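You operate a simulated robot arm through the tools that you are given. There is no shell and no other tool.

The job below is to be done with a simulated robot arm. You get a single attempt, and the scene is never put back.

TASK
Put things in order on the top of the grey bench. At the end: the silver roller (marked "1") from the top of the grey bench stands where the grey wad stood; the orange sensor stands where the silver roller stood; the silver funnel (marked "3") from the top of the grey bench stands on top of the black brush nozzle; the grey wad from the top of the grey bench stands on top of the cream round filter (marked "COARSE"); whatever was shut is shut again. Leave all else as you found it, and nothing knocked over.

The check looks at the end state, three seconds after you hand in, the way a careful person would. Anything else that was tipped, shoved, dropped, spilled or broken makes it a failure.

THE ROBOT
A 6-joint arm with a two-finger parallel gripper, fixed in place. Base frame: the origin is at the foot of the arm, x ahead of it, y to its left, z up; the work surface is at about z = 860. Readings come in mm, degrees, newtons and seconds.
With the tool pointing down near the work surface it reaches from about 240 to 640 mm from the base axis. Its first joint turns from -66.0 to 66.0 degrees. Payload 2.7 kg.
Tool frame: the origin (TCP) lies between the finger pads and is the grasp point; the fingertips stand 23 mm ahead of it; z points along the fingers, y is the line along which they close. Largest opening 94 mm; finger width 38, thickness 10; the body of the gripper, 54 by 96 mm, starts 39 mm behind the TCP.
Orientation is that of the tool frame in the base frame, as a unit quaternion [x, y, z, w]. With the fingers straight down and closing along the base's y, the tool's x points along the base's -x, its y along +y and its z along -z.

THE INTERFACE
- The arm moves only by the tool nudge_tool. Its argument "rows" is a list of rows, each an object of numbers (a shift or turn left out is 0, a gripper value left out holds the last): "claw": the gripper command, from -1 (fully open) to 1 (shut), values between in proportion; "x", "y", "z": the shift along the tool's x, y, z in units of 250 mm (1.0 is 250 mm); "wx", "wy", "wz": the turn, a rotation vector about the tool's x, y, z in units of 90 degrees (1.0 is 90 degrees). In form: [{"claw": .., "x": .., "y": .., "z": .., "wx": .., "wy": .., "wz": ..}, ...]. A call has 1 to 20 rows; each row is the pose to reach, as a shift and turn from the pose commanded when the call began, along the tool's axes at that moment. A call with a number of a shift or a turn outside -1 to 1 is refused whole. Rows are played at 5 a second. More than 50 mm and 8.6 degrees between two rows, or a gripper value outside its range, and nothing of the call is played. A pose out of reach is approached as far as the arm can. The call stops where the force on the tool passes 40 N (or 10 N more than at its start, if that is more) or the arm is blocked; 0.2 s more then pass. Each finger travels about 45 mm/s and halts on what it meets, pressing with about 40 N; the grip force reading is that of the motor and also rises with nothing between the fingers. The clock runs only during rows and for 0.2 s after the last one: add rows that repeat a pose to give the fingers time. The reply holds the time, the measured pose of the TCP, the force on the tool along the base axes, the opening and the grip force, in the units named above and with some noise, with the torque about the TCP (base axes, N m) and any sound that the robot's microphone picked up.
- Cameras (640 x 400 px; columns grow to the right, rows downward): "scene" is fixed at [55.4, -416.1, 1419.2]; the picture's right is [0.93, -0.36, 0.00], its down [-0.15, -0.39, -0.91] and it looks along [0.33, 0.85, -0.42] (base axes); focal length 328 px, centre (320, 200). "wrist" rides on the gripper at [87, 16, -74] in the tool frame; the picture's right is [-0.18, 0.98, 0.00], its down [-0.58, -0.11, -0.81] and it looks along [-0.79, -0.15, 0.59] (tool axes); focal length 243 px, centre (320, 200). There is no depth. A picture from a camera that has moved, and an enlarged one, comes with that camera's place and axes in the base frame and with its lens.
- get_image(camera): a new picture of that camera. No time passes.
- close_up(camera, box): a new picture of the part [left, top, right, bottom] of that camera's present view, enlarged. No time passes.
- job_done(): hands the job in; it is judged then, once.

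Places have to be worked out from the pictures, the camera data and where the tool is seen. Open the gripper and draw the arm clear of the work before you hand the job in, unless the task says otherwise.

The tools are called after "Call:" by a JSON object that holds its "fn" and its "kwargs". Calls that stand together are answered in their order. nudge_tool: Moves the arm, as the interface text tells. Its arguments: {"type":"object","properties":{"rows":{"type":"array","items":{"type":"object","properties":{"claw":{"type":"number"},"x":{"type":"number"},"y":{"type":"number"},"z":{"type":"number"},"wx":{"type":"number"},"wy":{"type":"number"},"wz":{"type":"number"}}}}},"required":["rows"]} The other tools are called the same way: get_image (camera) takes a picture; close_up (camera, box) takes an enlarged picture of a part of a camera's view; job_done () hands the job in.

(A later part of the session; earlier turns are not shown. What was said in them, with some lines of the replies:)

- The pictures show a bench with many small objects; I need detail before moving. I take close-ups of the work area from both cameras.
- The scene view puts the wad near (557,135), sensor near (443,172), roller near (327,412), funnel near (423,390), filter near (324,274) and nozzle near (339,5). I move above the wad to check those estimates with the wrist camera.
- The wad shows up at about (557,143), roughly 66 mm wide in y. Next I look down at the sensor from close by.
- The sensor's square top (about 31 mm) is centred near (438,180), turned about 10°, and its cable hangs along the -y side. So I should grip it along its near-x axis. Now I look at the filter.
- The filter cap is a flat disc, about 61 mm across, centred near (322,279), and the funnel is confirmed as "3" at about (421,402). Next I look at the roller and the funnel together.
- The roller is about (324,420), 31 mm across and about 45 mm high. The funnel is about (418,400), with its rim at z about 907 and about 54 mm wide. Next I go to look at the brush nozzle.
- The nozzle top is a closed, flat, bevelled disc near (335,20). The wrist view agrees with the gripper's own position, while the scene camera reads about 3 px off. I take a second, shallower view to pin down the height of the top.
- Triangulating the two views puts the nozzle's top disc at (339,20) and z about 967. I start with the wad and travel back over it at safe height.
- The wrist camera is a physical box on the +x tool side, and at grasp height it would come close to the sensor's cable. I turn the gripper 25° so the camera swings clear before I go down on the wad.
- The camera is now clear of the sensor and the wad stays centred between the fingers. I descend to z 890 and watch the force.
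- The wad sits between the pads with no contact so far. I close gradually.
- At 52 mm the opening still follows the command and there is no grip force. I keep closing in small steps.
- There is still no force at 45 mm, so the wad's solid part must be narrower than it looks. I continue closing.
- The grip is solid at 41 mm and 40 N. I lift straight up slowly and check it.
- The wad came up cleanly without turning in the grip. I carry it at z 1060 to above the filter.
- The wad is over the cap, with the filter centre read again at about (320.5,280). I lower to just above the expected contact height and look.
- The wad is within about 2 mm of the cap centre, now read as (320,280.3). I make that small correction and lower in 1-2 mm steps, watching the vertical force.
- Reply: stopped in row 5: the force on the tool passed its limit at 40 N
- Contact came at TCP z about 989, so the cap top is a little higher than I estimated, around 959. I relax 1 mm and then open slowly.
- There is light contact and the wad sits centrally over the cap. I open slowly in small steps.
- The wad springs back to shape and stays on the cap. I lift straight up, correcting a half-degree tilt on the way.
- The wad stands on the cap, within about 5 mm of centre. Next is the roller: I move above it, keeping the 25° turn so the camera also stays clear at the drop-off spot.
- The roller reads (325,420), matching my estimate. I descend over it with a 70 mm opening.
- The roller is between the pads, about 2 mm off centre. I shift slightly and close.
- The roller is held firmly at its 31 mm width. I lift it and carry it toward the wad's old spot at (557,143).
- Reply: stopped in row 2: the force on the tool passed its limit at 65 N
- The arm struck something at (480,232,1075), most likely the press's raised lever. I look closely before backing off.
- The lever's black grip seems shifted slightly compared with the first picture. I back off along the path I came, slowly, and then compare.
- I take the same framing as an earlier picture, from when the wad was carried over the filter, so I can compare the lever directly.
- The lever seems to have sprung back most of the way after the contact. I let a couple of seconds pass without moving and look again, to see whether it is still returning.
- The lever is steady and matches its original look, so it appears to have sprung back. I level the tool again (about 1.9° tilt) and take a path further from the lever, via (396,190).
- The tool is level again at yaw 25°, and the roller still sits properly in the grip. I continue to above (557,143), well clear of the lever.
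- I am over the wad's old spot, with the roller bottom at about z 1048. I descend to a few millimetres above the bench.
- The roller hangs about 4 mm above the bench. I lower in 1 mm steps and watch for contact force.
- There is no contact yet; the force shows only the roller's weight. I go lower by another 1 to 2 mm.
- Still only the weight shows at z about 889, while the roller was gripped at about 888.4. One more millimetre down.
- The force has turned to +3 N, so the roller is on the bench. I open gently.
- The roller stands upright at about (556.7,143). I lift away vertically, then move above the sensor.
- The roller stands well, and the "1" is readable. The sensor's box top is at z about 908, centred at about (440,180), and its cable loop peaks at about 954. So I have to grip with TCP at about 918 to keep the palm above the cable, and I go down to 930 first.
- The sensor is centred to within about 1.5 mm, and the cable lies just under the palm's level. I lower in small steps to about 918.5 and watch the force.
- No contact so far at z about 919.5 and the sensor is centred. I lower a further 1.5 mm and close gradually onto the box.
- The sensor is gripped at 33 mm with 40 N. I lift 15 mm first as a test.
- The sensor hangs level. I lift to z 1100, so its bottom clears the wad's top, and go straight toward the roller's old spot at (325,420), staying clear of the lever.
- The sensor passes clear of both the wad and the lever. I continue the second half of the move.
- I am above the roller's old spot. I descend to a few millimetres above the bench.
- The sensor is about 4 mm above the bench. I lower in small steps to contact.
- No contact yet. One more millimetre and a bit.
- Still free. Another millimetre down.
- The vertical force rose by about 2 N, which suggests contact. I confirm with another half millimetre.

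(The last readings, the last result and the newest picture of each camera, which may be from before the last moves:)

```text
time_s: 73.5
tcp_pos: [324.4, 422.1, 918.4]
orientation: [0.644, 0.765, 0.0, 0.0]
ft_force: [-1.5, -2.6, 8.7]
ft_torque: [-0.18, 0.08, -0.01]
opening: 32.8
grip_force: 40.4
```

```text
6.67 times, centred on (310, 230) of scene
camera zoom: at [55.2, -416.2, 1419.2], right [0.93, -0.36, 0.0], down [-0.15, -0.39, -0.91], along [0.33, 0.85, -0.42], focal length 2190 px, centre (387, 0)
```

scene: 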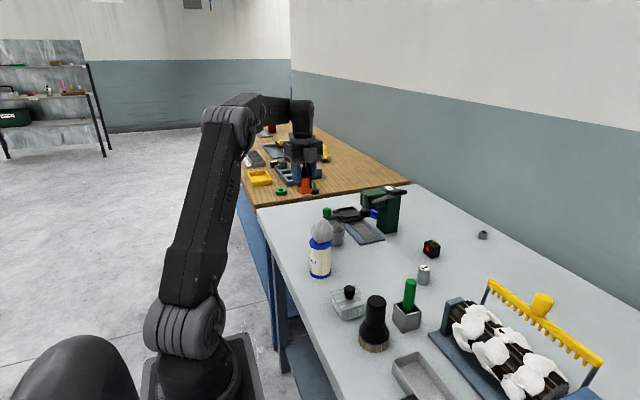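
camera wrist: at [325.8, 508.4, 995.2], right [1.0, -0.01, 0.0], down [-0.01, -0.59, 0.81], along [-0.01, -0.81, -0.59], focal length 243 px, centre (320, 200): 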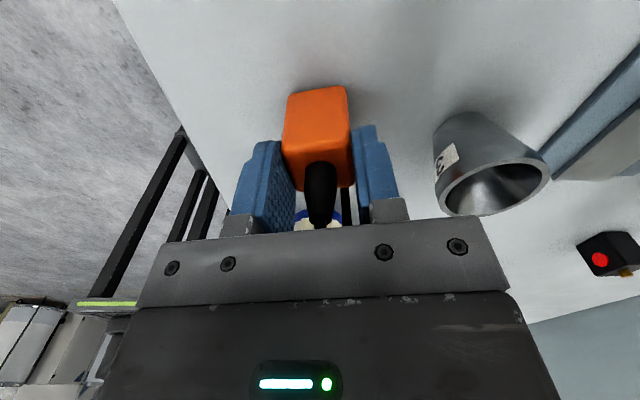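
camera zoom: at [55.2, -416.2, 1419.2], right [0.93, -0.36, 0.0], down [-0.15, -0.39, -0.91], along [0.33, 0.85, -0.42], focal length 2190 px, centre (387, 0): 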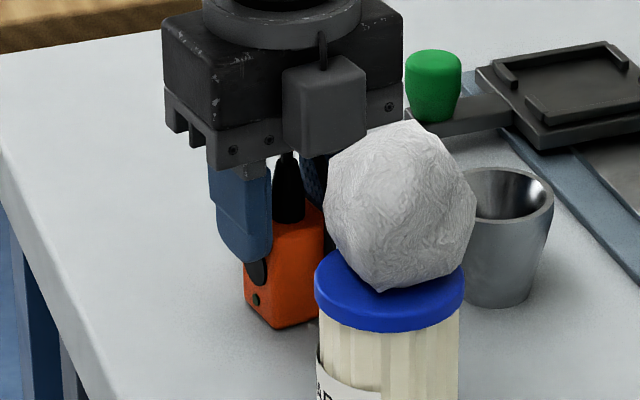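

The sensor is on the bench (8.7 N). I open slowly.

Call:
{"fn": "nudge_tool", "kwargs": {"rows": [{"z": -0.001, "claw": 0.32}, {"z": -0.001, "claw": 0.28}, {"z": -0.001, "claw": 0.24}, {"z": -0.001, "claw": 0.18}, {"z": -0.001, "claw": 0.1}, {"z": -0.001, "claw": 0.0}, {"z": -0.001, "claw": -0.15}, {"z": -0.001, "claw": -0.3}, {"z": -0.001, "claw": -0.3}]}}

Call:
{"fn": "get_image", "kwargs": {"camera": "wrist"}}

Call:
{"fn": "close_up", "kwargs": {"camera": "scene", "box": [270, 200, 350, 260]}}

```text
time_s: 75.5
tcp_pos: [324.3, 421.2, 918.2]
orientation: [0.643, 0.766, -0.001, -0.001]
ft_force: [-0.1, -0.6, -0.4]
ft_torque: [0.0, -0.01, 0.01]
opening: 61.2
grip_force: 0.1
```

```text
taken
camera wrist: at [325.3, 508.7, 991.0], right [1.0, -0.01, 0.0], down [-0.01, -0.59, 0.81], along [-0.01, -0.81, -0.59], focal length 243 px, centre (320, 200)
```

wrist: 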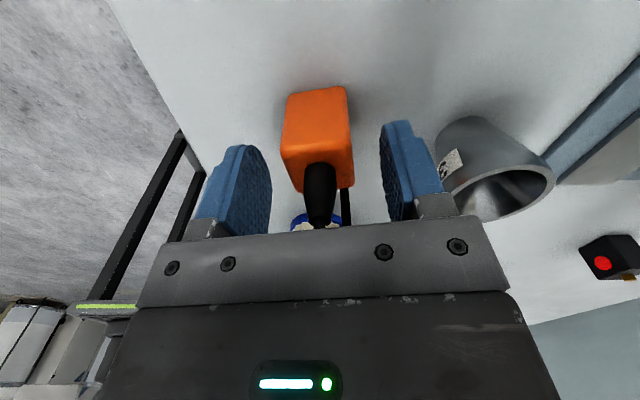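

```text
6.67 times, centred on (310, 230) of scene
camera zoom: at [55.4, -416.1, 1419.2], right [0.93, -0.36, 0.0], down [-0.15, -0.39, -0.91], along [0.33, 0.85, -0.42], focal length 2190 px, centre (387, 0)
```

zoom: 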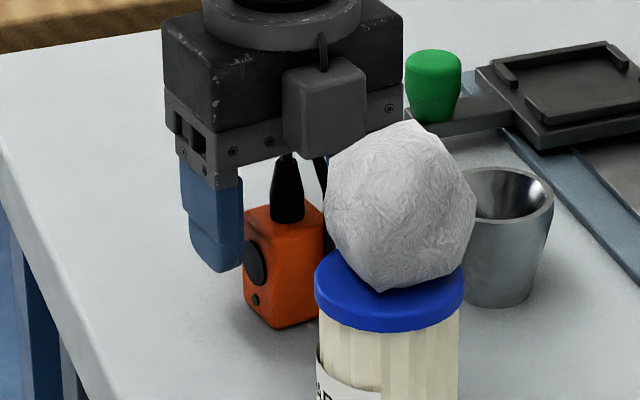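

The sensor stands upright on the roller's old spot. I lift straight up and move above the funnel, keeping this yaw because it keeps the camera box away from the sensor's cable.

Call:
{"fn": "nudge_tool", "kwargs": {"rows": [{"z": -0.03}, {"z": -0.12}, {"z": -0.28}, {"z": -0.44}, {"z": -0.58}, {"z": -0.65}, {"z": -0.65}]}}

Call:
{"fn": "nudge_tool", "kwargs": {"rows": [{"x": -0.049, "y": 0.119}, {"x": -0.098, "y": 0.238}, {"x": -0.147, "y": 0.356, "claw": -0.5}, {"x": -0.147, "y": 0.356}, {"x": -0.147, "y": 0.356}]}}

Call:
{"fn": "get_image", "kwargs": {"camera": "wrist"}}

Call:
{"fn": "close_up", "kwargs": {"camera": "wrist", "box": [240, 20, 400, 120]}}

Call:
{"fn": "close_up", "kwargs": {"camera": "scene", "box": [270, 180, 370, 280]}}

```text
time_s: 77.2
tcp_pos: [324.7, 420.8, 1080.4]
orientation: [0.643, 0.766, 0.0, 0.0]
ft_force: [-0.1, -0.2, -0.2]
ft_torque: [0.0, -0.01, -0.01]
opening: 61.3
grip_force: 0.0
```

```text
time_s: 78.3
tcp_pos: [418.9, 400.4, 1078.6]
orientation: [0.643, 0.766, 0.0, -0.001]
ft_force: [-0.3, -0.3, 0.0]
ft_torque: [0.02, -0.01, -0.01]
opening: 70.5
grip_force: 0.1
```

```text
taken
camera wrist: at [420.4, 488.5, 1153.0], right [1.0, -0.01, 0.0], down [-0.01, -0.59, 0.81], along [-0.01, -0.81, -0.59], focal length 243 px, centre (320, 200)
```

wrist: 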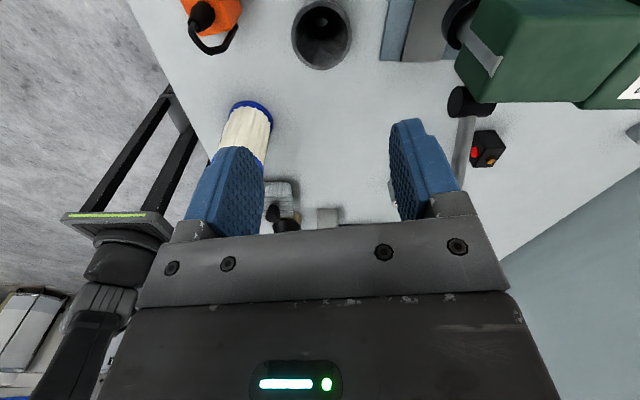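

```text
4.00 times, centred on (320, 70) of wrist
camera zoom: at [420.4, 488.5, 1153.0], right [1.0, -0.01, 0.0], down [-0.01, -0.59, 0.81], along [-0.01, -0.81, -0.59], focal length 970 px, centre (320, 720)
```

zoom: 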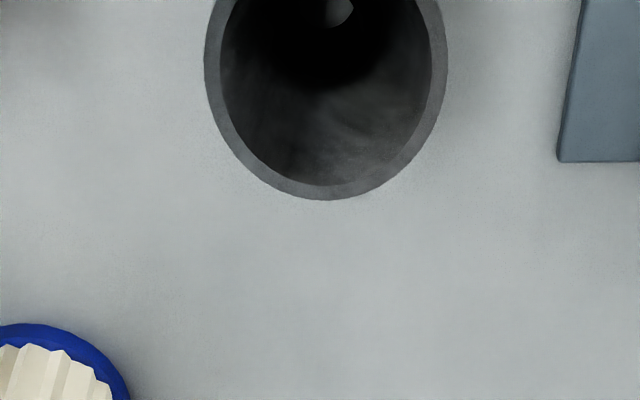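

```text
4.00 times, centred on (320, 230) of scene
camera zoom: at [55.4, -416.1, 1419.2], right [0.93, -0.36, 0.0], down [-0.15, -0.39, -0.91], along [0.33, 0.85, -0.42], focal length 1314 px, centre (320, 80)
```

zoom: 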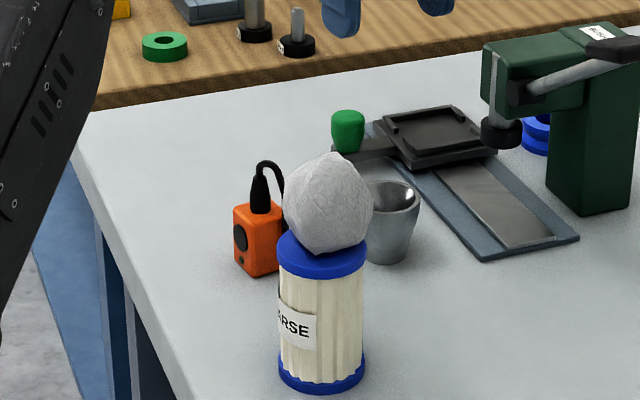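

The funnel's rim reads as centred at about (420.3,399.5), and the sensor looks right in its new place. I descend around the funnel to TCP z about 905, so the rim meets the pads' centre.

Call:
{"fn": "nudge_tool", "kwargs": {"rows": [{"x": -0.0045, "y": 0.005, "z": 0.1}, {"x": -0.0045, "y": 0.005, "z": 0.26}, {"x": -0.0045, "y": 0.005, "z": 0.42}, {"x": -0.0045, "y": 0.005, "z": 0.55}, {"x": -0.0045, "y": 0.005, "z": 0.63}, {"x": -0.0045, "y": 0.005, "z": 0.67}, {"x": -0.0045, "y": 0.005, "z": 0.695}, {"x": -0.0045, "y": 0.005, "z": 0.695}]}}

Call:
{"fn": "get_image", "kwargs": {"camera": "wrist"}}

Call:
{"fn": "close_up", "kwargs": {"camera": "scene", "box": [270, 180, 370, 280]}}

```text
time_s: 80.2
tcp_pos: [419.1, 399.9, 905.2]
orientation: [0.644, 0.765, 0.0, -0.001]
ft_force: [0.4, 1.0, -0.4]
ft_torque: [-0.01, -0.02, 0.0]
opening: 70.6
grip_force: 0.0
```

```text
taken
camera wrist: at [420.6, 486.8, 979.2], right [1.0, -0.01, 0.0], down [-0.01, -0.59, 0.81], along [-0.01, -0.81, -0.59], focal length 243 px, centre (320, 200)
```

wrist: 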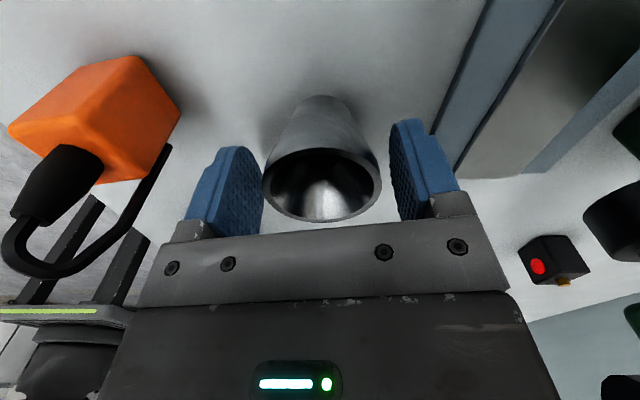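

```text
4.00 times, centred on (320, 230) of scene
camera zoom: at [55.4, -416.1, 1419.2], right [0.93, -0.36, 0.0], down [-0.15, -0.39, -0.91], along [0.33, 0.85, -0.42], focal length 1314 px, centre (320, 80)
```

zoom: 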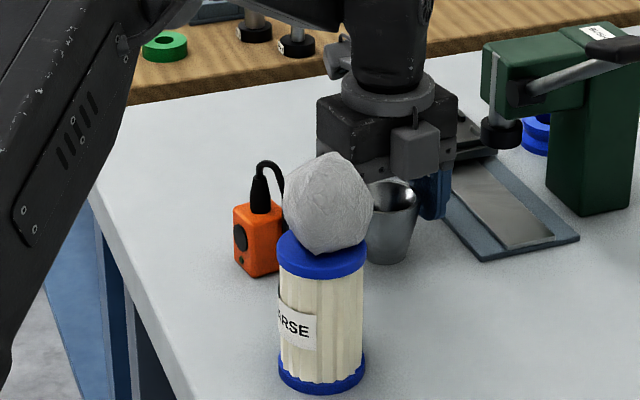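

The rim sits centred right at the pads' level. I close gradually.

Call:
{"fn": "nudge_tool", "kwargs": {"rows": [{"claw": -0.4}, {"claw": -0.3}, {"claw": -0.2}, {"claw": -0.1}, {"claw": 0.0}, {"claw": 0.1}, {"claw": 0.1}, {"claw": 0.1}]}}

Call:
{"fn": "close_up", "kwargs": {"camera": "wrist", "box": [180, 80, 460, 255]}}

Call:
{"fn": "close_up", "kwargs": {"camera": "scene", "box": [290, 200, 390, 280]}}

```text
time_s: 82.0
tcp_pos: [418.8, 399.9, 905.9]
orientation: [0.643, 0.766, -0.001, -0.001]
ft_force: [0.6, -0.2, 0.6]
ft_torque: [-0.01, 0.02, -0.01]
opening: 53.2
grip_force: 40.2
```

```text
2.29 times, centred on (320, 168) of wrist
camera zoom: at [420.7, 486.9, 979.5], right [1.0, -0.01, 0.0], down [-0.01, -0.59, 0.81], along [-0.01, -0.81, -0.59], focal length 555 px, centre (320, 274)
```

zoom: 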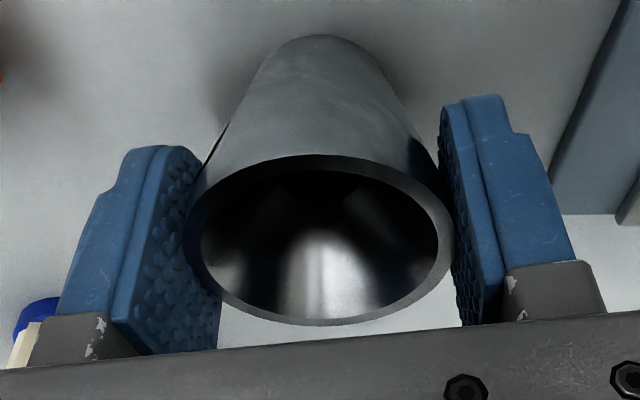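

```text
5.00 times, centred on (340, 240) of scene
camera zoom: at [55.4, -416.1, 1419.2], right [0.93, -0.36, 0.0], down [-0.15, -0.39, -0.91], along [0.33, 0.85, -0.42], focal length 1642 px, centre (220, 0)
```

zoom: 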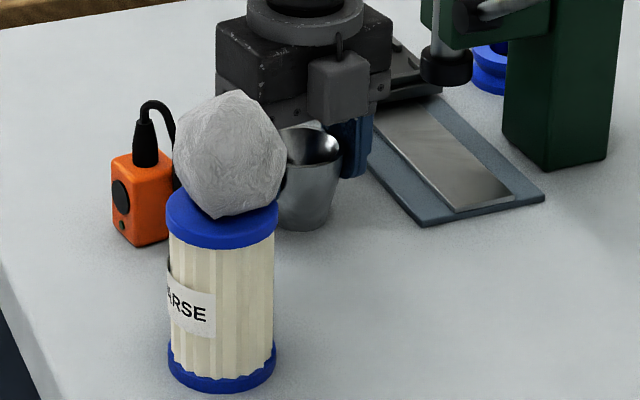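

The funnel's rim is gripped at 53 mm with 40 N. I lift 15 mm and check that it hangs straight.

Call:
{"fn": "nudge_tool", "kwargs": {"rows": [{"z": -0.01}, {"z": -0.03}, {"z": -0.06}, {"z": -0.06}, {"z": -0.06}]}}

Call:
{"fn": "close_up", "kwargs": {"camera": "wrist", "box": [180, 80, 460, 255]}}

Call:
{"fn": "close_up", "kwargs": {"camera": "scene", "box": [290, 200, 390, 280]}}

```text
time_s: 83.2
tcp_pos: [419.7, 399.7, 921.2]
orientation: [0.644, 0.765, -0.001, 0.0]
ft_force: [0.4, -0.3, -1.6]
ft_torque: [0.01, -0.01, -0.03]
opening: 53.2
grip_force: 40.2
```

```text
2.29 times, centred on (320, 168) of wrist
camera zoom: at [420.6, 486.9, 994.6], right [1.0, -0.01, 0.0], down [-0.01, -0.59, 0.81], along [-0.01, -0.81, -0.59], focal length 555 px, centre (320, 274)
```

zoom: 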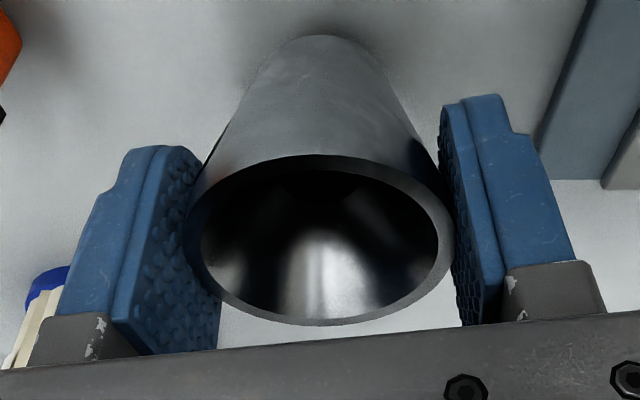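

```text
5.00 times, centred on (340, 240) of scene
camera zoom: at [55.4, -416.0, 1419.2], right [0.93, -0.36, 0.0], down [-0.15, -0.39, -0.91], along [0.33, 0.85, -0.42], focal length 1642 px, centre (220, 0)
```

zoom: 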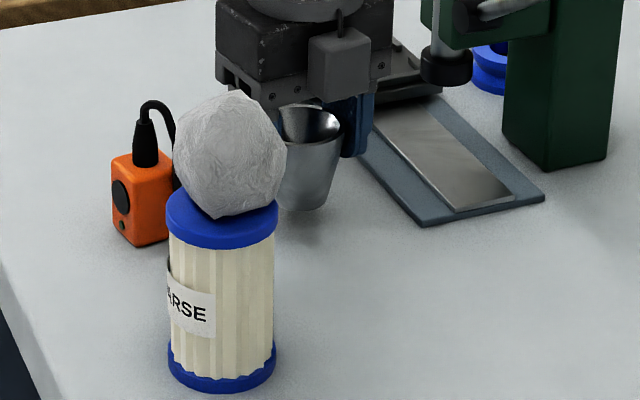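

The funnel hangs straight. I lift to z 1100 and carry it along a line away from the lever toward the nozzle, going slightly past it first to re-measure the nozzle top.

Call:
{"fn": "nudge_tool", "kwargs": {"rows": [{"z": -0.08}, {"z": -0.2}, {"z": -0.34}, {"z": -0.48}, {"z": -0.6}, {"z": -0.68}, {"z": -0.716}, {"z": -0.716}]}}

Call:
{"fn": "nudge_tool", "kwargs": {"rows": [{"x": -0.07, "y": -0.027}, {"x": -0.19, "y": -0.073}, {"x": -0.32, "y": -0.122}, {"x": -0.45, "y": -0.172}, {"x": -0.58, "y": -0.221}, {"x": -0.7, "y": -0.267}, {"x": -0.79, "y": -0.3015}, {"x": -0.79, "y": -0.3015}]}}

Call:
{"fn": "nudge_tool", "kwargs": {"rows": [{"x": -0.07, "y": -0.027}, {"x": -0.19, "y": -0.073}, {"x": -0.32, "y": -0.122}, {"x": -0.45, "y": -0.172}, {"x": -0.58, "y": -0.221}, {"x": -0.7, "y": -0.267}, {"x": -0.789, "y": -0.3015}, {"x": -0.789, "y": -0.3015}]}}

Call:
{"fn": "get_image", "kwargs": {"camera": "wrist"}}

Call:
{"fn": "get_image", "kwargs": {"camera": "scene"}}

```text
time_s: 85.0
tcp_pos: [420.0, 399.5, 1100.3]
orientation: [0.643, 0.766, 0.0, -0.001]
ft_force: [0.3, -0.2, -2.6]
ft_torque: [0.0, 0.01, 0.01]
opening: 53.1
grip_force: 39.9
```

```text
time_s: 86.8
tcp_pos: [377.2, 191.2, 1099.9]
orientation: [0.643, 0.766, -0.001, 0.0]
ft_force: [-0.2, -0.3, -2.9]
ft_torque: [-0.03, 0.0, -0.02]
opening: 53.3
grip_force: 39.9
```

```text
time_s: 88.5
tcp_pos: [338.8, -15.9, 1099.8]
orientation: [0.643, 0.766, 0.0, -0.001]
ft_force: [0.0, 0.0, -2.9]
ft_torque: [0.02, 0.0, -0.01]
opening: 53.2
grip_force: 39.6
```

```text
taken
camera wrist: at [340.3, 71.6, 1173.5], right [1.0, -0.01, 0.0], down [-0.01, -0.59, 0.81], along [-0.01, -0.81, -0.59], focal length 243 px, centre (320, 200)
```

wrist: 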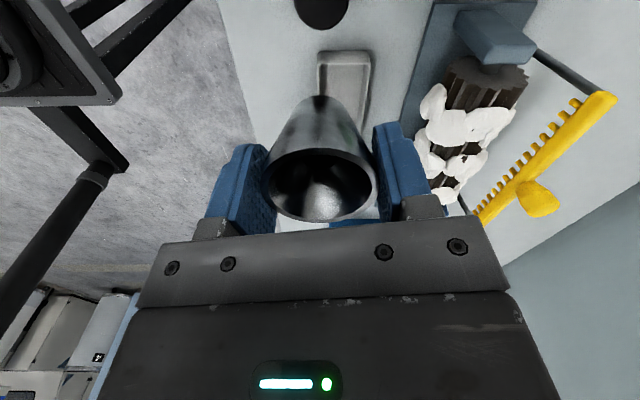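

```text
taken
```

scene: 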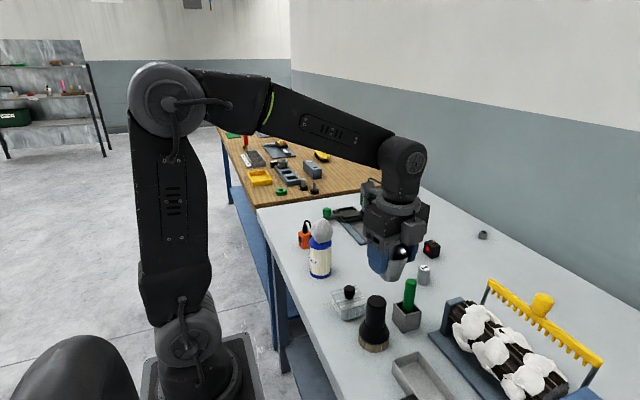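

The nozzle top reads again as about (340.5,20). I move back over it and lower to about 8 mm above the expected contact height.

Call:
{"fn": "nudge_tool", "kwargs": {"rows": [{"x": 0.05, "y": 0.01}, {"x": 0.11, "y": 0.022}, {"x": 0.139, "y": 0.029}, {"x": 0.139, "y": 0.029}, {"x": 0.139, "y": 0.029, "z": 0.08}, {"x": 0.139, "y": 0.029, "z": 0.18}, {"x": 0.139, "y": 0.029, "z": 0.26}, {"x": 0.139, "y": 0.029, "z": 0.3}, {"x": 0.139, "y": 0.029, "z": 0.3}, {"x": 0.139, "y": 0.029, "z": 0.3}]}}

Call:
{"fn": "close_up", "kwargs": {"camera": "scene", "box": [320, 230, 440, 350]}}

Call:
{"fn": "get_image", "kwargs": {"camera": "wrist"}}

```text
time_s: 90.8
tcp_pos: [339.4, 20.3, 1025.8]
orientation: [0.643, 0.766, 0.0, 0.0]
ft_force: [0.7, -0.1, -3.1]
ft_torque: [0.01, -0.02, -0.01]
opening: 53.4
grip_force: 39.9
```

```text
3.33 times, centred on (380, 290) of scene
camera zoom: at [55.4, -416.1, 1419.2], right [0.93, -0.36, 0.0], down [-0.15, -0.39, -0.91], along [0.33, 0.85, -0.42], focal length 1095 px, centre (120, -100)
```

zoom: 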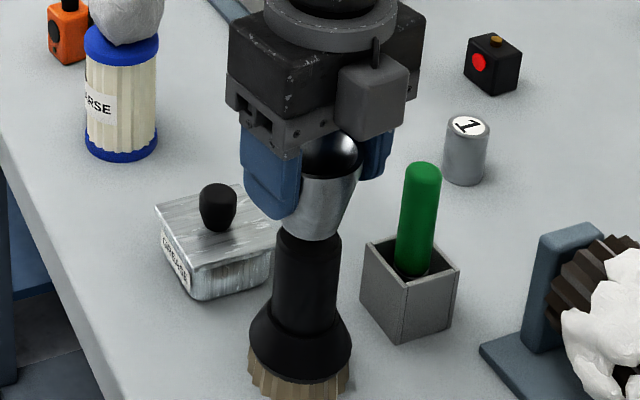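

```text
taken
camera wrist: at [340.9, 107.5, 1098.8], right [1.0, -0.01, 0.0], down [-0.01, -0.59, 0.81], along [-0.01, -0.81, -0.59], focal length 243 px, centre (320, 200)
```

wrist: 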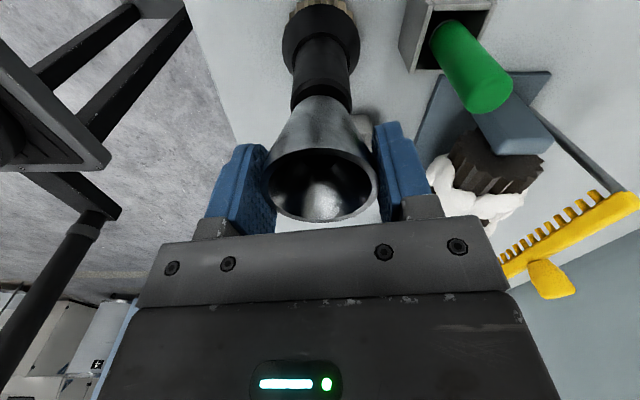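

Seen from both cameras the alignment looks good. I take closer pictures to verify it before the last millimetres.

Call:
{"fn": "close_up", "kwargs": {"camera": "scene", "box": [350, 265, 410, 325]}}

Call:
{"fn": "close_up", "kwargs": {"camera": "wrist", "box": [240, 0, 400, 120]}}

```text
6.67 times, centred on (380, 295) of scene
camera zoom: at [55.4, -416.1, 1419.2], right [0.93, -0.36, 0.0], down [-0.15, -0.39, -0.91], along [0.33, 0.85, -0.42], focal length 2190 px, centre (-80, -433)
```

zoom: 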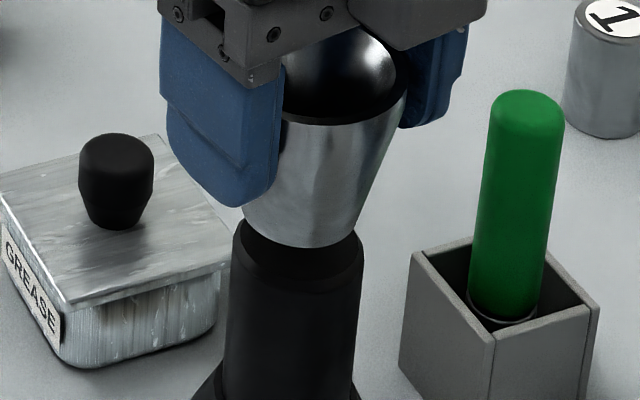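

```text
3.33 times, centred on (320, 60) of wrist
camera zoom: at [340.9, 107.5, 1098.8], right [1.0, -0.01, 0.0], down [-0.01, -0.59, 0.81], along [-0.01, -0.81, -0.59], focal length 809 px, centre (320, 667)
```

zoom: 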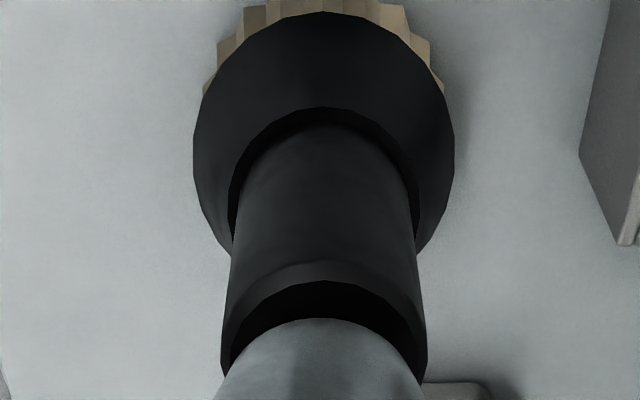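

The funnel is within about 2 mm of the nozzle axis. I shift 1.5 mm in -y and lower close to contact.

Call:
{"fn": "nudge_tool", "kwargs": {"rows": [{"x": -0.006, "z": 0.012}, {"x": -0.006, "z": 0.024}, {"x": -0.006, "z": 0.032}, {"x": -0.006, "z": 0.032}]}}

Call:
{"fn": "close_up", "kwargs": {"camera": "scene", "box": [350, 265, 410, 325]}}

```text
time_s: 91.8
tcp_pos: [340.5, 18.8, 1016.5]
orientation: [0.644, 0.765, -0.001, -0.001]
ft_force: [0.5, 0.2, -2.1]
ft_torque: [0.0, 0.01, 0.0]
opening: 53.3
grip_force: 40.2
```

```text
6.67 times, centred on (380, 295) of scene
camera zoom: at [55.4, -416.1, 1419.2], right [0.93, -0.36, 0.0], down [-0.15, -0.39, -0.91], along [0.33, 0.85, -0.42], focal length 2190 px, centre (-80, -433)
```

zoom: 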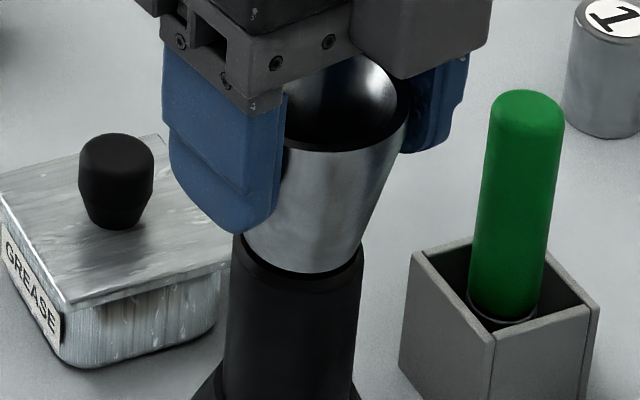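

The funnel's bottom is nearly at the nozzle's rim. I keep lowering about 1 mm at a time.

Call:
{"fn": "nudge_tool", "kwargs": {"rows": [{"z": 0.003}, {"z": 0.006}, {"z": 0.006}]}}

```text
time_s: 92.5
tcp_pos: [340.0, 17.9, 1014.4]
orientation: [0.644, 0.765, 0.0, -0.001]
ft_force: [-0.5, -1.0, -1.7]
ft_torque: [0.01, -0.02, 0.0]
opening: 52.9
grip_force: 39.8
```

There is no contact yet; -1.7 N is near the funnel's weight. Another millimetre.

Call:
{"fn": "nudge_tool", "kwargs": {"rows": [{"z": 0.002}, {"z": 0.004}, {"z": 0.004}]}}

```text
time_s: 93.3
tcp_pos: [340.2, 19.4, 1014.7]
orientation: [0.643, 0.766, 0.0, -0.001]
ft_force: [-0.2, 0.8, -3.0]
ft_torque: [-0.02, 0.01, 0.06]
opening: 53.5
grip_force: 39.9
```

Still free, with the force only showing the weight. Another millimetre.

Call:
{"fn": "nudge_tool", "kwargs": {"rows": [{"z": 0.002}, {"z": 0.004}, {"z": 0.004}]}}

```text
time_s: 94.2
tcp_pos: [339.7, 18.5, 1014.3]
orientation: [0.644, 0.765, -0.001, 0.0]
ft_force: [0.0, -0.5, -1.6]
ft_torque: [-0.01, 0.0, 0.0]
opening: 53.4
grip_force: 40.4
```

Not yet in contact, at a commanded height of about 1013.5. I go on in 1 mm steps.

Call:
{"fn": "nudge_tool", "kwargs": {"rows": [{"z": 0.002}, {"z": 0.004}, {"z": 0.004}]}}

Call:
{"fn": "close_up", "kwargs": {"camera": "scene", "box": [350, 265, 410, 325]}}

```text
time_s: 95.0
tcp_pos: [339.9, 19.0, 1012.4]
orientation: [0.643, 0.765, 0.0, 0.0]
ft_force: [-0.2, -0.1, -1.8]
ft_torque: [0.02, 0.02, 0.01]
opening: 53.1
grip_force: 40.4
```

```text
6.67 times, centred on (380, 295) of scene
camera zoom: at [55.4, -416.1, 1419.2], right [0.93, -0.36, 0.0], down [-0.15, -0.39, -0.91], along [0.33, 0.85, -0.42], focal length 2190 px, centre (-80, -433)
```

zoom: 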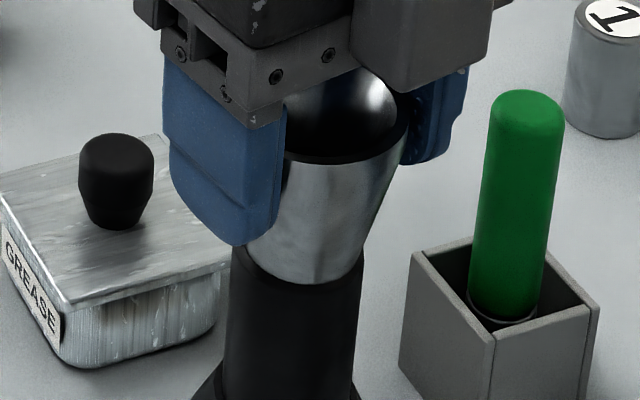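

It is very close now, with the funnel's bottom edge at the nozzle's flat rim. Another small step.

Call:
{"fn": "nudge_tool", "kwargs": {"rows": [{"z": 0.002}, {"z": 0.004}, {"z": 0.004}]}}

```text
time_s: 95.8
tcp_pos: [339.5, 17.9, 1012.6]
orientation: [0.643, 0.766, 0.001, 0.0]
ft_force: [-4.2, -1.3, 17.2]
ft_torque: [0.02, 0.44, 0.03]
opening: 53.2
grip_force: 39.9
```

Contact at 17 N. I ease back 0.5 mm and check before opening.

Call:
{"fn": "nudge_tool", "kwargs": {"rows": [{"z": -0.0015}, {"z": -0.0015}]}}

Call:
{"fn": "close_up", "kwargs": {"camera": "scene", "box": [350, 265, 410, 325]}}

Call:
{"fn": "close_up", "kwargs": {"camera": "wrist", "box": [200, 20, 440, 230]}}

```text
time_s: 96.3
tcp_pos: [340.1, 18.4, 1011.7]
orientation: [0.643, 0.766, 0.0, 0.0]
ft_force: [-1.2, -1.3, 18.2]
ft_torque: [-0.13, 0.27, -0.02]
opening: 53.2
grip_force: 39.7
```

```text
6.67 times, centred on (380, 295) of scene
camera zoom: at [55.1, -416.1, 1419.2], right [0.93, -0.36, 0.0], down [-0.15, -0.39, -0.91], along [0.33, 0.85, -0.42], focal length 2190 px, centre (-80, -433)
```

zoom: 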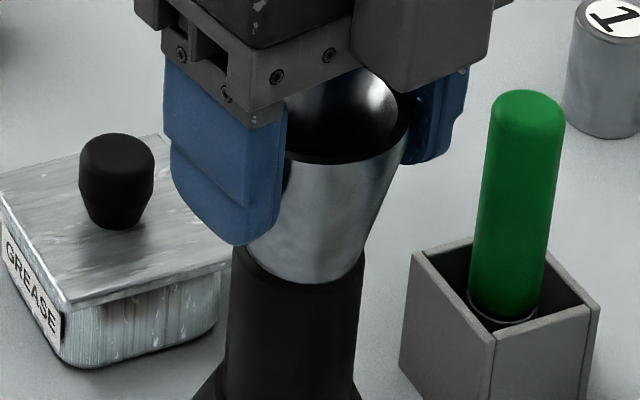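

```text
1.90 times, centred on (320, 125) of wrist
camera zoom: at [341.6, 106.0, 1086.3], right [1.0, -0.01, 0.0], down [-0.01, -0.59, 0.81], along [-0.01, -0.81, -0.59], focal length 462 px, centre (320, 343)
```

zoom: 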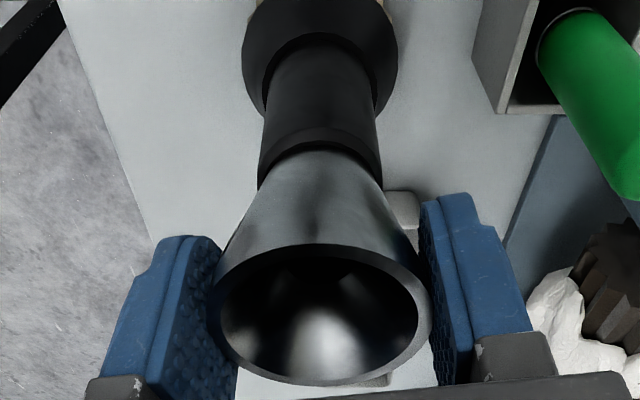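

The force is still 18 N, so I ease up another 0.5 mm.

Call:
{"fn": "nudge_tool", "kwargs": {"rows": [{"z": -0.002}, {"z": -0.002}, {"z": -0.002}]}}

```text
time_s: 97.2
tcp_pos: [339.1, 19.1, 1013.3]
orientation: [0.643, 0.766, 0.0, 0.0]
ft_force: [1.6, -1.4, 9.8]
ft_torque: [-0.14, -0.13, -0.04]
opening: 53.2
grip_force: 40.1
```

Down to 9.8 N. I ease 0.3 mm more and then open very gradually.

Call:
{"fn": "nudge_tool", "kwargs": {"rows": [{"z": -0.0014}, {"z": -0.0014}]}}

```text
time_s: 97.8
tcp_pos: [338.9, 19.3, 1013.1]
orientation: [0.643, 0.766, -0.001, -0.001]
ft_force: [1.3, 0.0, 2.3]
ft_torque: [-0.02, -0.13, 0.0]
opening: 53.2
grip_force: 40.2
```

It is lightly supported now at 2.3 N. I open slowly and evenly.

Call:
{"fn": "nudge_tool", "kwargs": {"rows": [{"claw": -0.08}, {"claw": -0.11}, {"claw": -0.13}, {"claw": -0.15}, {"claw": -0.18}, {"claw": -0.22}, {"claw": -0.28}, {"claw": -0.36}, {"claw": -0.46}, {"claw": -0.58}, {"claw": -0.7}, {"claw": -0.7}]}}

Call:
{"fn": "close_up", "kwargs": {"camera": "scene", "box": [350, 265, 410, 325]}}

Call:
{"fn": "close_up", "kwargs": {"camera": "wrist", "box": [200, 20, 440, 230]}}

```text
time_s: 100.3
tcp_pos: [339.4, 18.2, 1012.0]
orientation: [0.643, 0.766, 0.0, 0.0]
ft_force: [-0.7, -0.1, 0.2]
ft_torque: [0.01, -0.01, -0.01]
opening: 79.9
grip_force: 0.0
```

```text
6.67 times, centred on (380, 295) of scene
camera zoom: at [55.4, -416.1, 1419.2], right [0.93, -0.36, 0.0], down [-0.15, -0.39, -0.91], along [0.33, 0.85, -0.42], focal length 2190 px, centre (-80, -433)
```

zoom: 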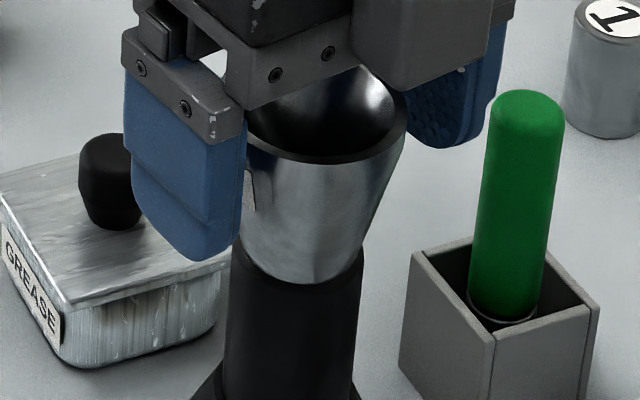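

```text
1.90 times, centred on (320, 125) of wrist
camera zoom: at [341.5, 106.1, 1086.8], right [1.0, -0.01, 0.0], down [-0.01, -0.59, 0.81], along [-0.01, -0.81, -0.59], focal length 462 px, centre (320, 343)
```

zoom: 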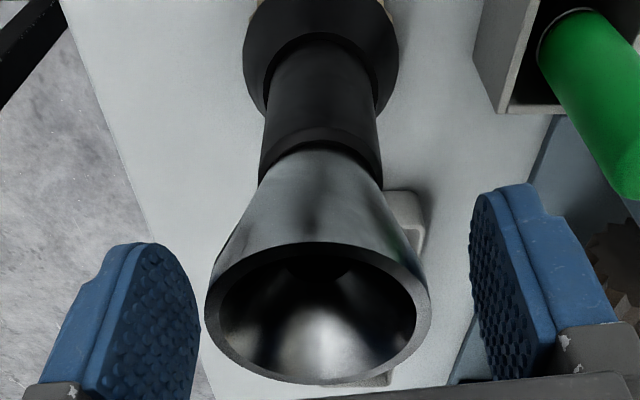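

The funnel stands free on the nozzle. I lift straight up, clear of it.

Call:
{"fn": "nudge_tool", "kwargs": {"rows": [{"z": -0.02}, {"z": -0.06}, {"z": -0.14}, {"z": -0.26}, {"z": -0.38}, {"z": -0.44}, {"z": -0.44}, {"z": -0.44}]}}

Call:
{"fn": "get_image", "kwargs": {"camera": "scene"}}

Call:
{"fn": "close_up", "kwargs": {"camera": "scene", "box": [330, 250, 430, 350]}}

Call:
{"fn": "close_up", "kwargs": {"camera": "scene", "box": [280, 180, 440, 280]}}

```text
time_s: 102.2
tcp_pos: [340.2, 17.9, 1122.9]
orientation: [0.643, 0.766, 0.0, -0.001]
ft_force: [0.4, 0.4, 1.0]
ft_torque: [0.02, 0.02, -0.01]
opening: 79.7
grip_force: 0.1
```

```text
taken
```

scene: 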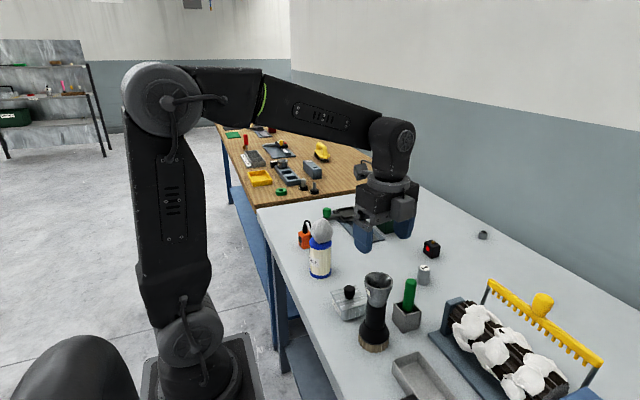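

```text
4.00 times, centred on (380, 300) of scene
camera zoom: at [55.4, -416.1, 1419.2], right [0.93, -0.36, 0.0], down [-0.15, -0.39, -0.91], along [0.33, 0.85, -0.42], focal length 1314 px, centre (80, -200)
```

zoom: 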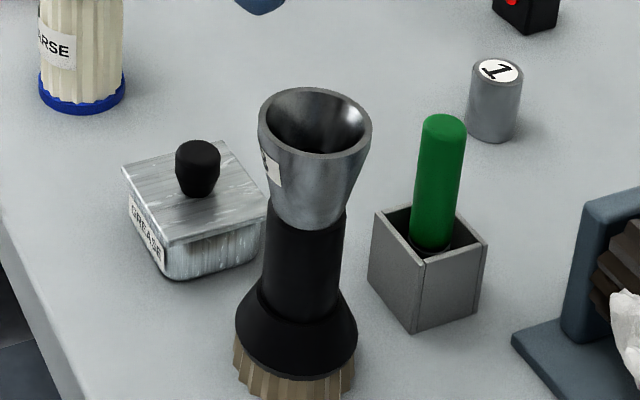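

```text
4.00 times, centred on (360, 230) of scene
camera zoom: at [55.4, -416.1, 1419.2], right [0.93, -0.36, 0.0], down [-0.15, -0.39, -0.91], along [0.33, 0.85, -0.42], focal length 1314 px, centre (160, 80)
```

zoom: 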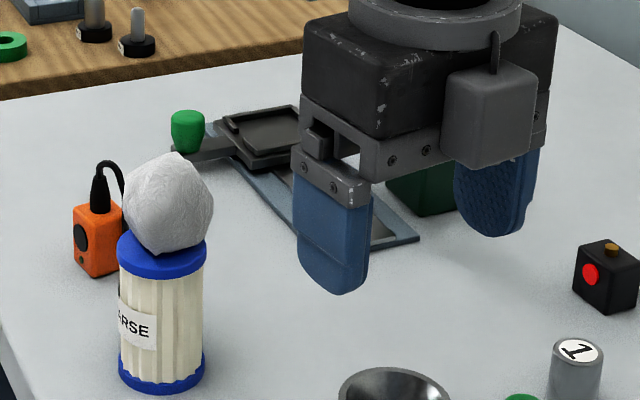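

All four items look right. I now draw the arm back to its starting pose, which is well clear, and compare the press lever with the very first pictures.

Call:
{"fn": "nudge_tool", "kwargs": {"rows": [{"x": 0.05, "y": 0.03, "z": -0.08}, {"x": 0.16, "y": 0.085, "z": -0.16}, {"x": 0.29, "y": 0.15, "z": -0.23}, {"x": 0.42, "y": 0.22, "z": -0.29}, {"x": 0.55, "y": 0.29, "z": -0.324}, {"x": 0.651, "y": 0.341, "z": -0.324, "claw": -1}, {"x": 0.651, "y": 0.341, "z": -0.324}]}}

Call:
{"fn": "nudge_tool", "kwargs": {"rows": [{"wz": -0.09}, {"wz": -0.18}, {"wz": -0.27}, {"wz": -0.36}, {"wz": -0.45}, {"wz": -0.54}, {"wz": -0.63}, {"wz": -0.72}, {"wz": -0.81}, {"wz": -0.889}, {"wz": -0.889}, {"wz": -0.889}]}}

Call:
{"fn": "get_image", "kwargs": {"camera": "scene"}}

Call:
{"fn": "get_image", "kwargs": {"camera": "wrist"}}

Call:
{"fn": "close_up", "kwargs": {"camera": "wrist", "box": [340, 60, 580, 210]}}

Call:
{"fn": "close_up", "kwargs": {"camera": "scene", "box": [280, 180, 440, 280]}}

```text
time_s: 103.8
tcp_pos: [396.3, 193.8, 1203.8]
orientation: [0.644, 0.765, 0.0, -0.001]
ft_force: [0.8, -0.1, 0.1]
ft_torque: [-0.03, -0.02, -0.01]
opening: 94.2
grip_force: 0.1
```

```text
time_s: 106.3
tcp_pos: [396.0, 193.7, 1204.0]
orientation: [0.001, 1.0, 0.0, -0.001]
ft_force: [0.5, 0.0, 0.6]
ft_torque: [-0.01, 0.01, 0.02]
opening: 93.8
grip_force: 0.1
```

```text
taken
```

scene: 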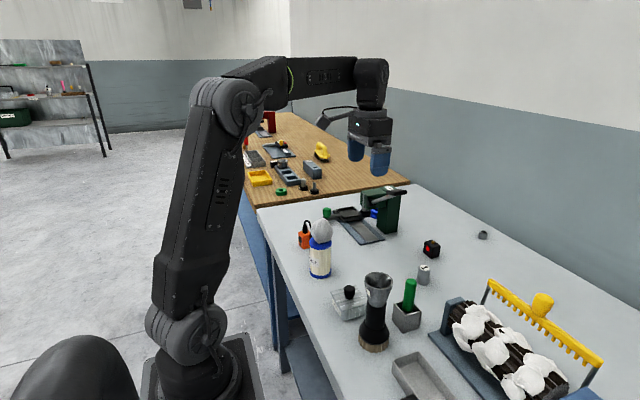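

```text
taken
camera wrist: at [310.1, 209.4, 1278.0], right [0.18, 0.98, 0.0], down [0.58, -0.11, 0.81], along [0.79, -0.15, -0.59], focal length 243 px, centre (320, 200)
```

wrist: 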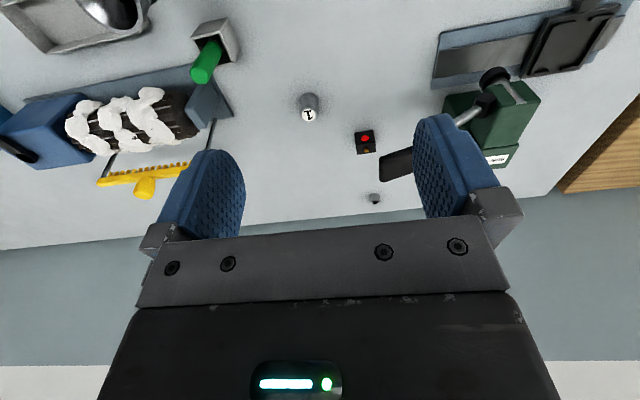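

```text
2.67 times, centred on (460, 135) of wrist
camera zoom: at [310.1, 209.4, 1278.0], right [0.18, 0.98, 0.0], down [0.58, -0.11, 0.81], along [0.79, -0.15, -0.59], focal length 647 px, centre (-53, 373)
```

zoom: 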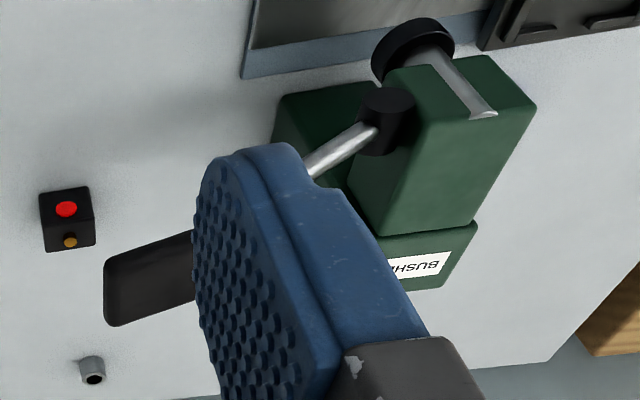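

```text
4.00 times, centred on (360, 230) of scene
camera zoom: at [55.4, -416.1, 1419.2], right [0.93, -0.36, 0.0], down [-0.15, -0.39, -0.91], along [0.33, 0.85, -0.42], focal length 1314 px, centre (160, 80)
```

zoom: 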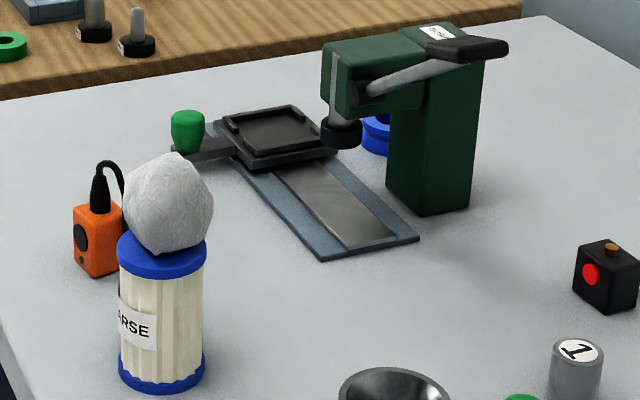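

The lever matches the opening pictures to within about 1-2 mm of reading error. The wad, roller, sensor and funnel all stand steady in their places, and the grease box lid is still on. The gripper is open and the arm is back at its high starting pose, so I hand in.

Call:
{"fn": "job_done", "kwargs": {}}

```text
The job is handed in.
```

I finished the job and handed it in. All four items were standing in place in the last pictures. One thing went wrong on the way: the arm bumped the press lever.

| Item | Where it stands now | How close |
|---|---|---|
| Silver roller "1" | Where the grey wad stood, about (557, 143) mm | Within about 1–2 mm |
| Orange sensor | Where the roller stood, about (325, 421) mm | Within about 1–2 mm |
| Silver funnel "3" | Upright on top of the black brush nozzle | Within about 2 mm of centre |
| Grey wad | On the cap of the "COARSE" filter | About 5 mm off centre, and it did not move afterwards |

**Lever contact:** While carrying the roller, the gripper hit the green press's lever, and the move stopped on the force limit. The lever sprang back when I backed off. Compared with the opening pictures it sits within about 1–2 mm of where it was, which is as fine as I could read. The roller did not shift in the grip, and I saw nothing else disturbed.

**Shut items:** I opened nothing, and the grease box lid is still on.

The gripper is open and the arm is back at its high starting pose.
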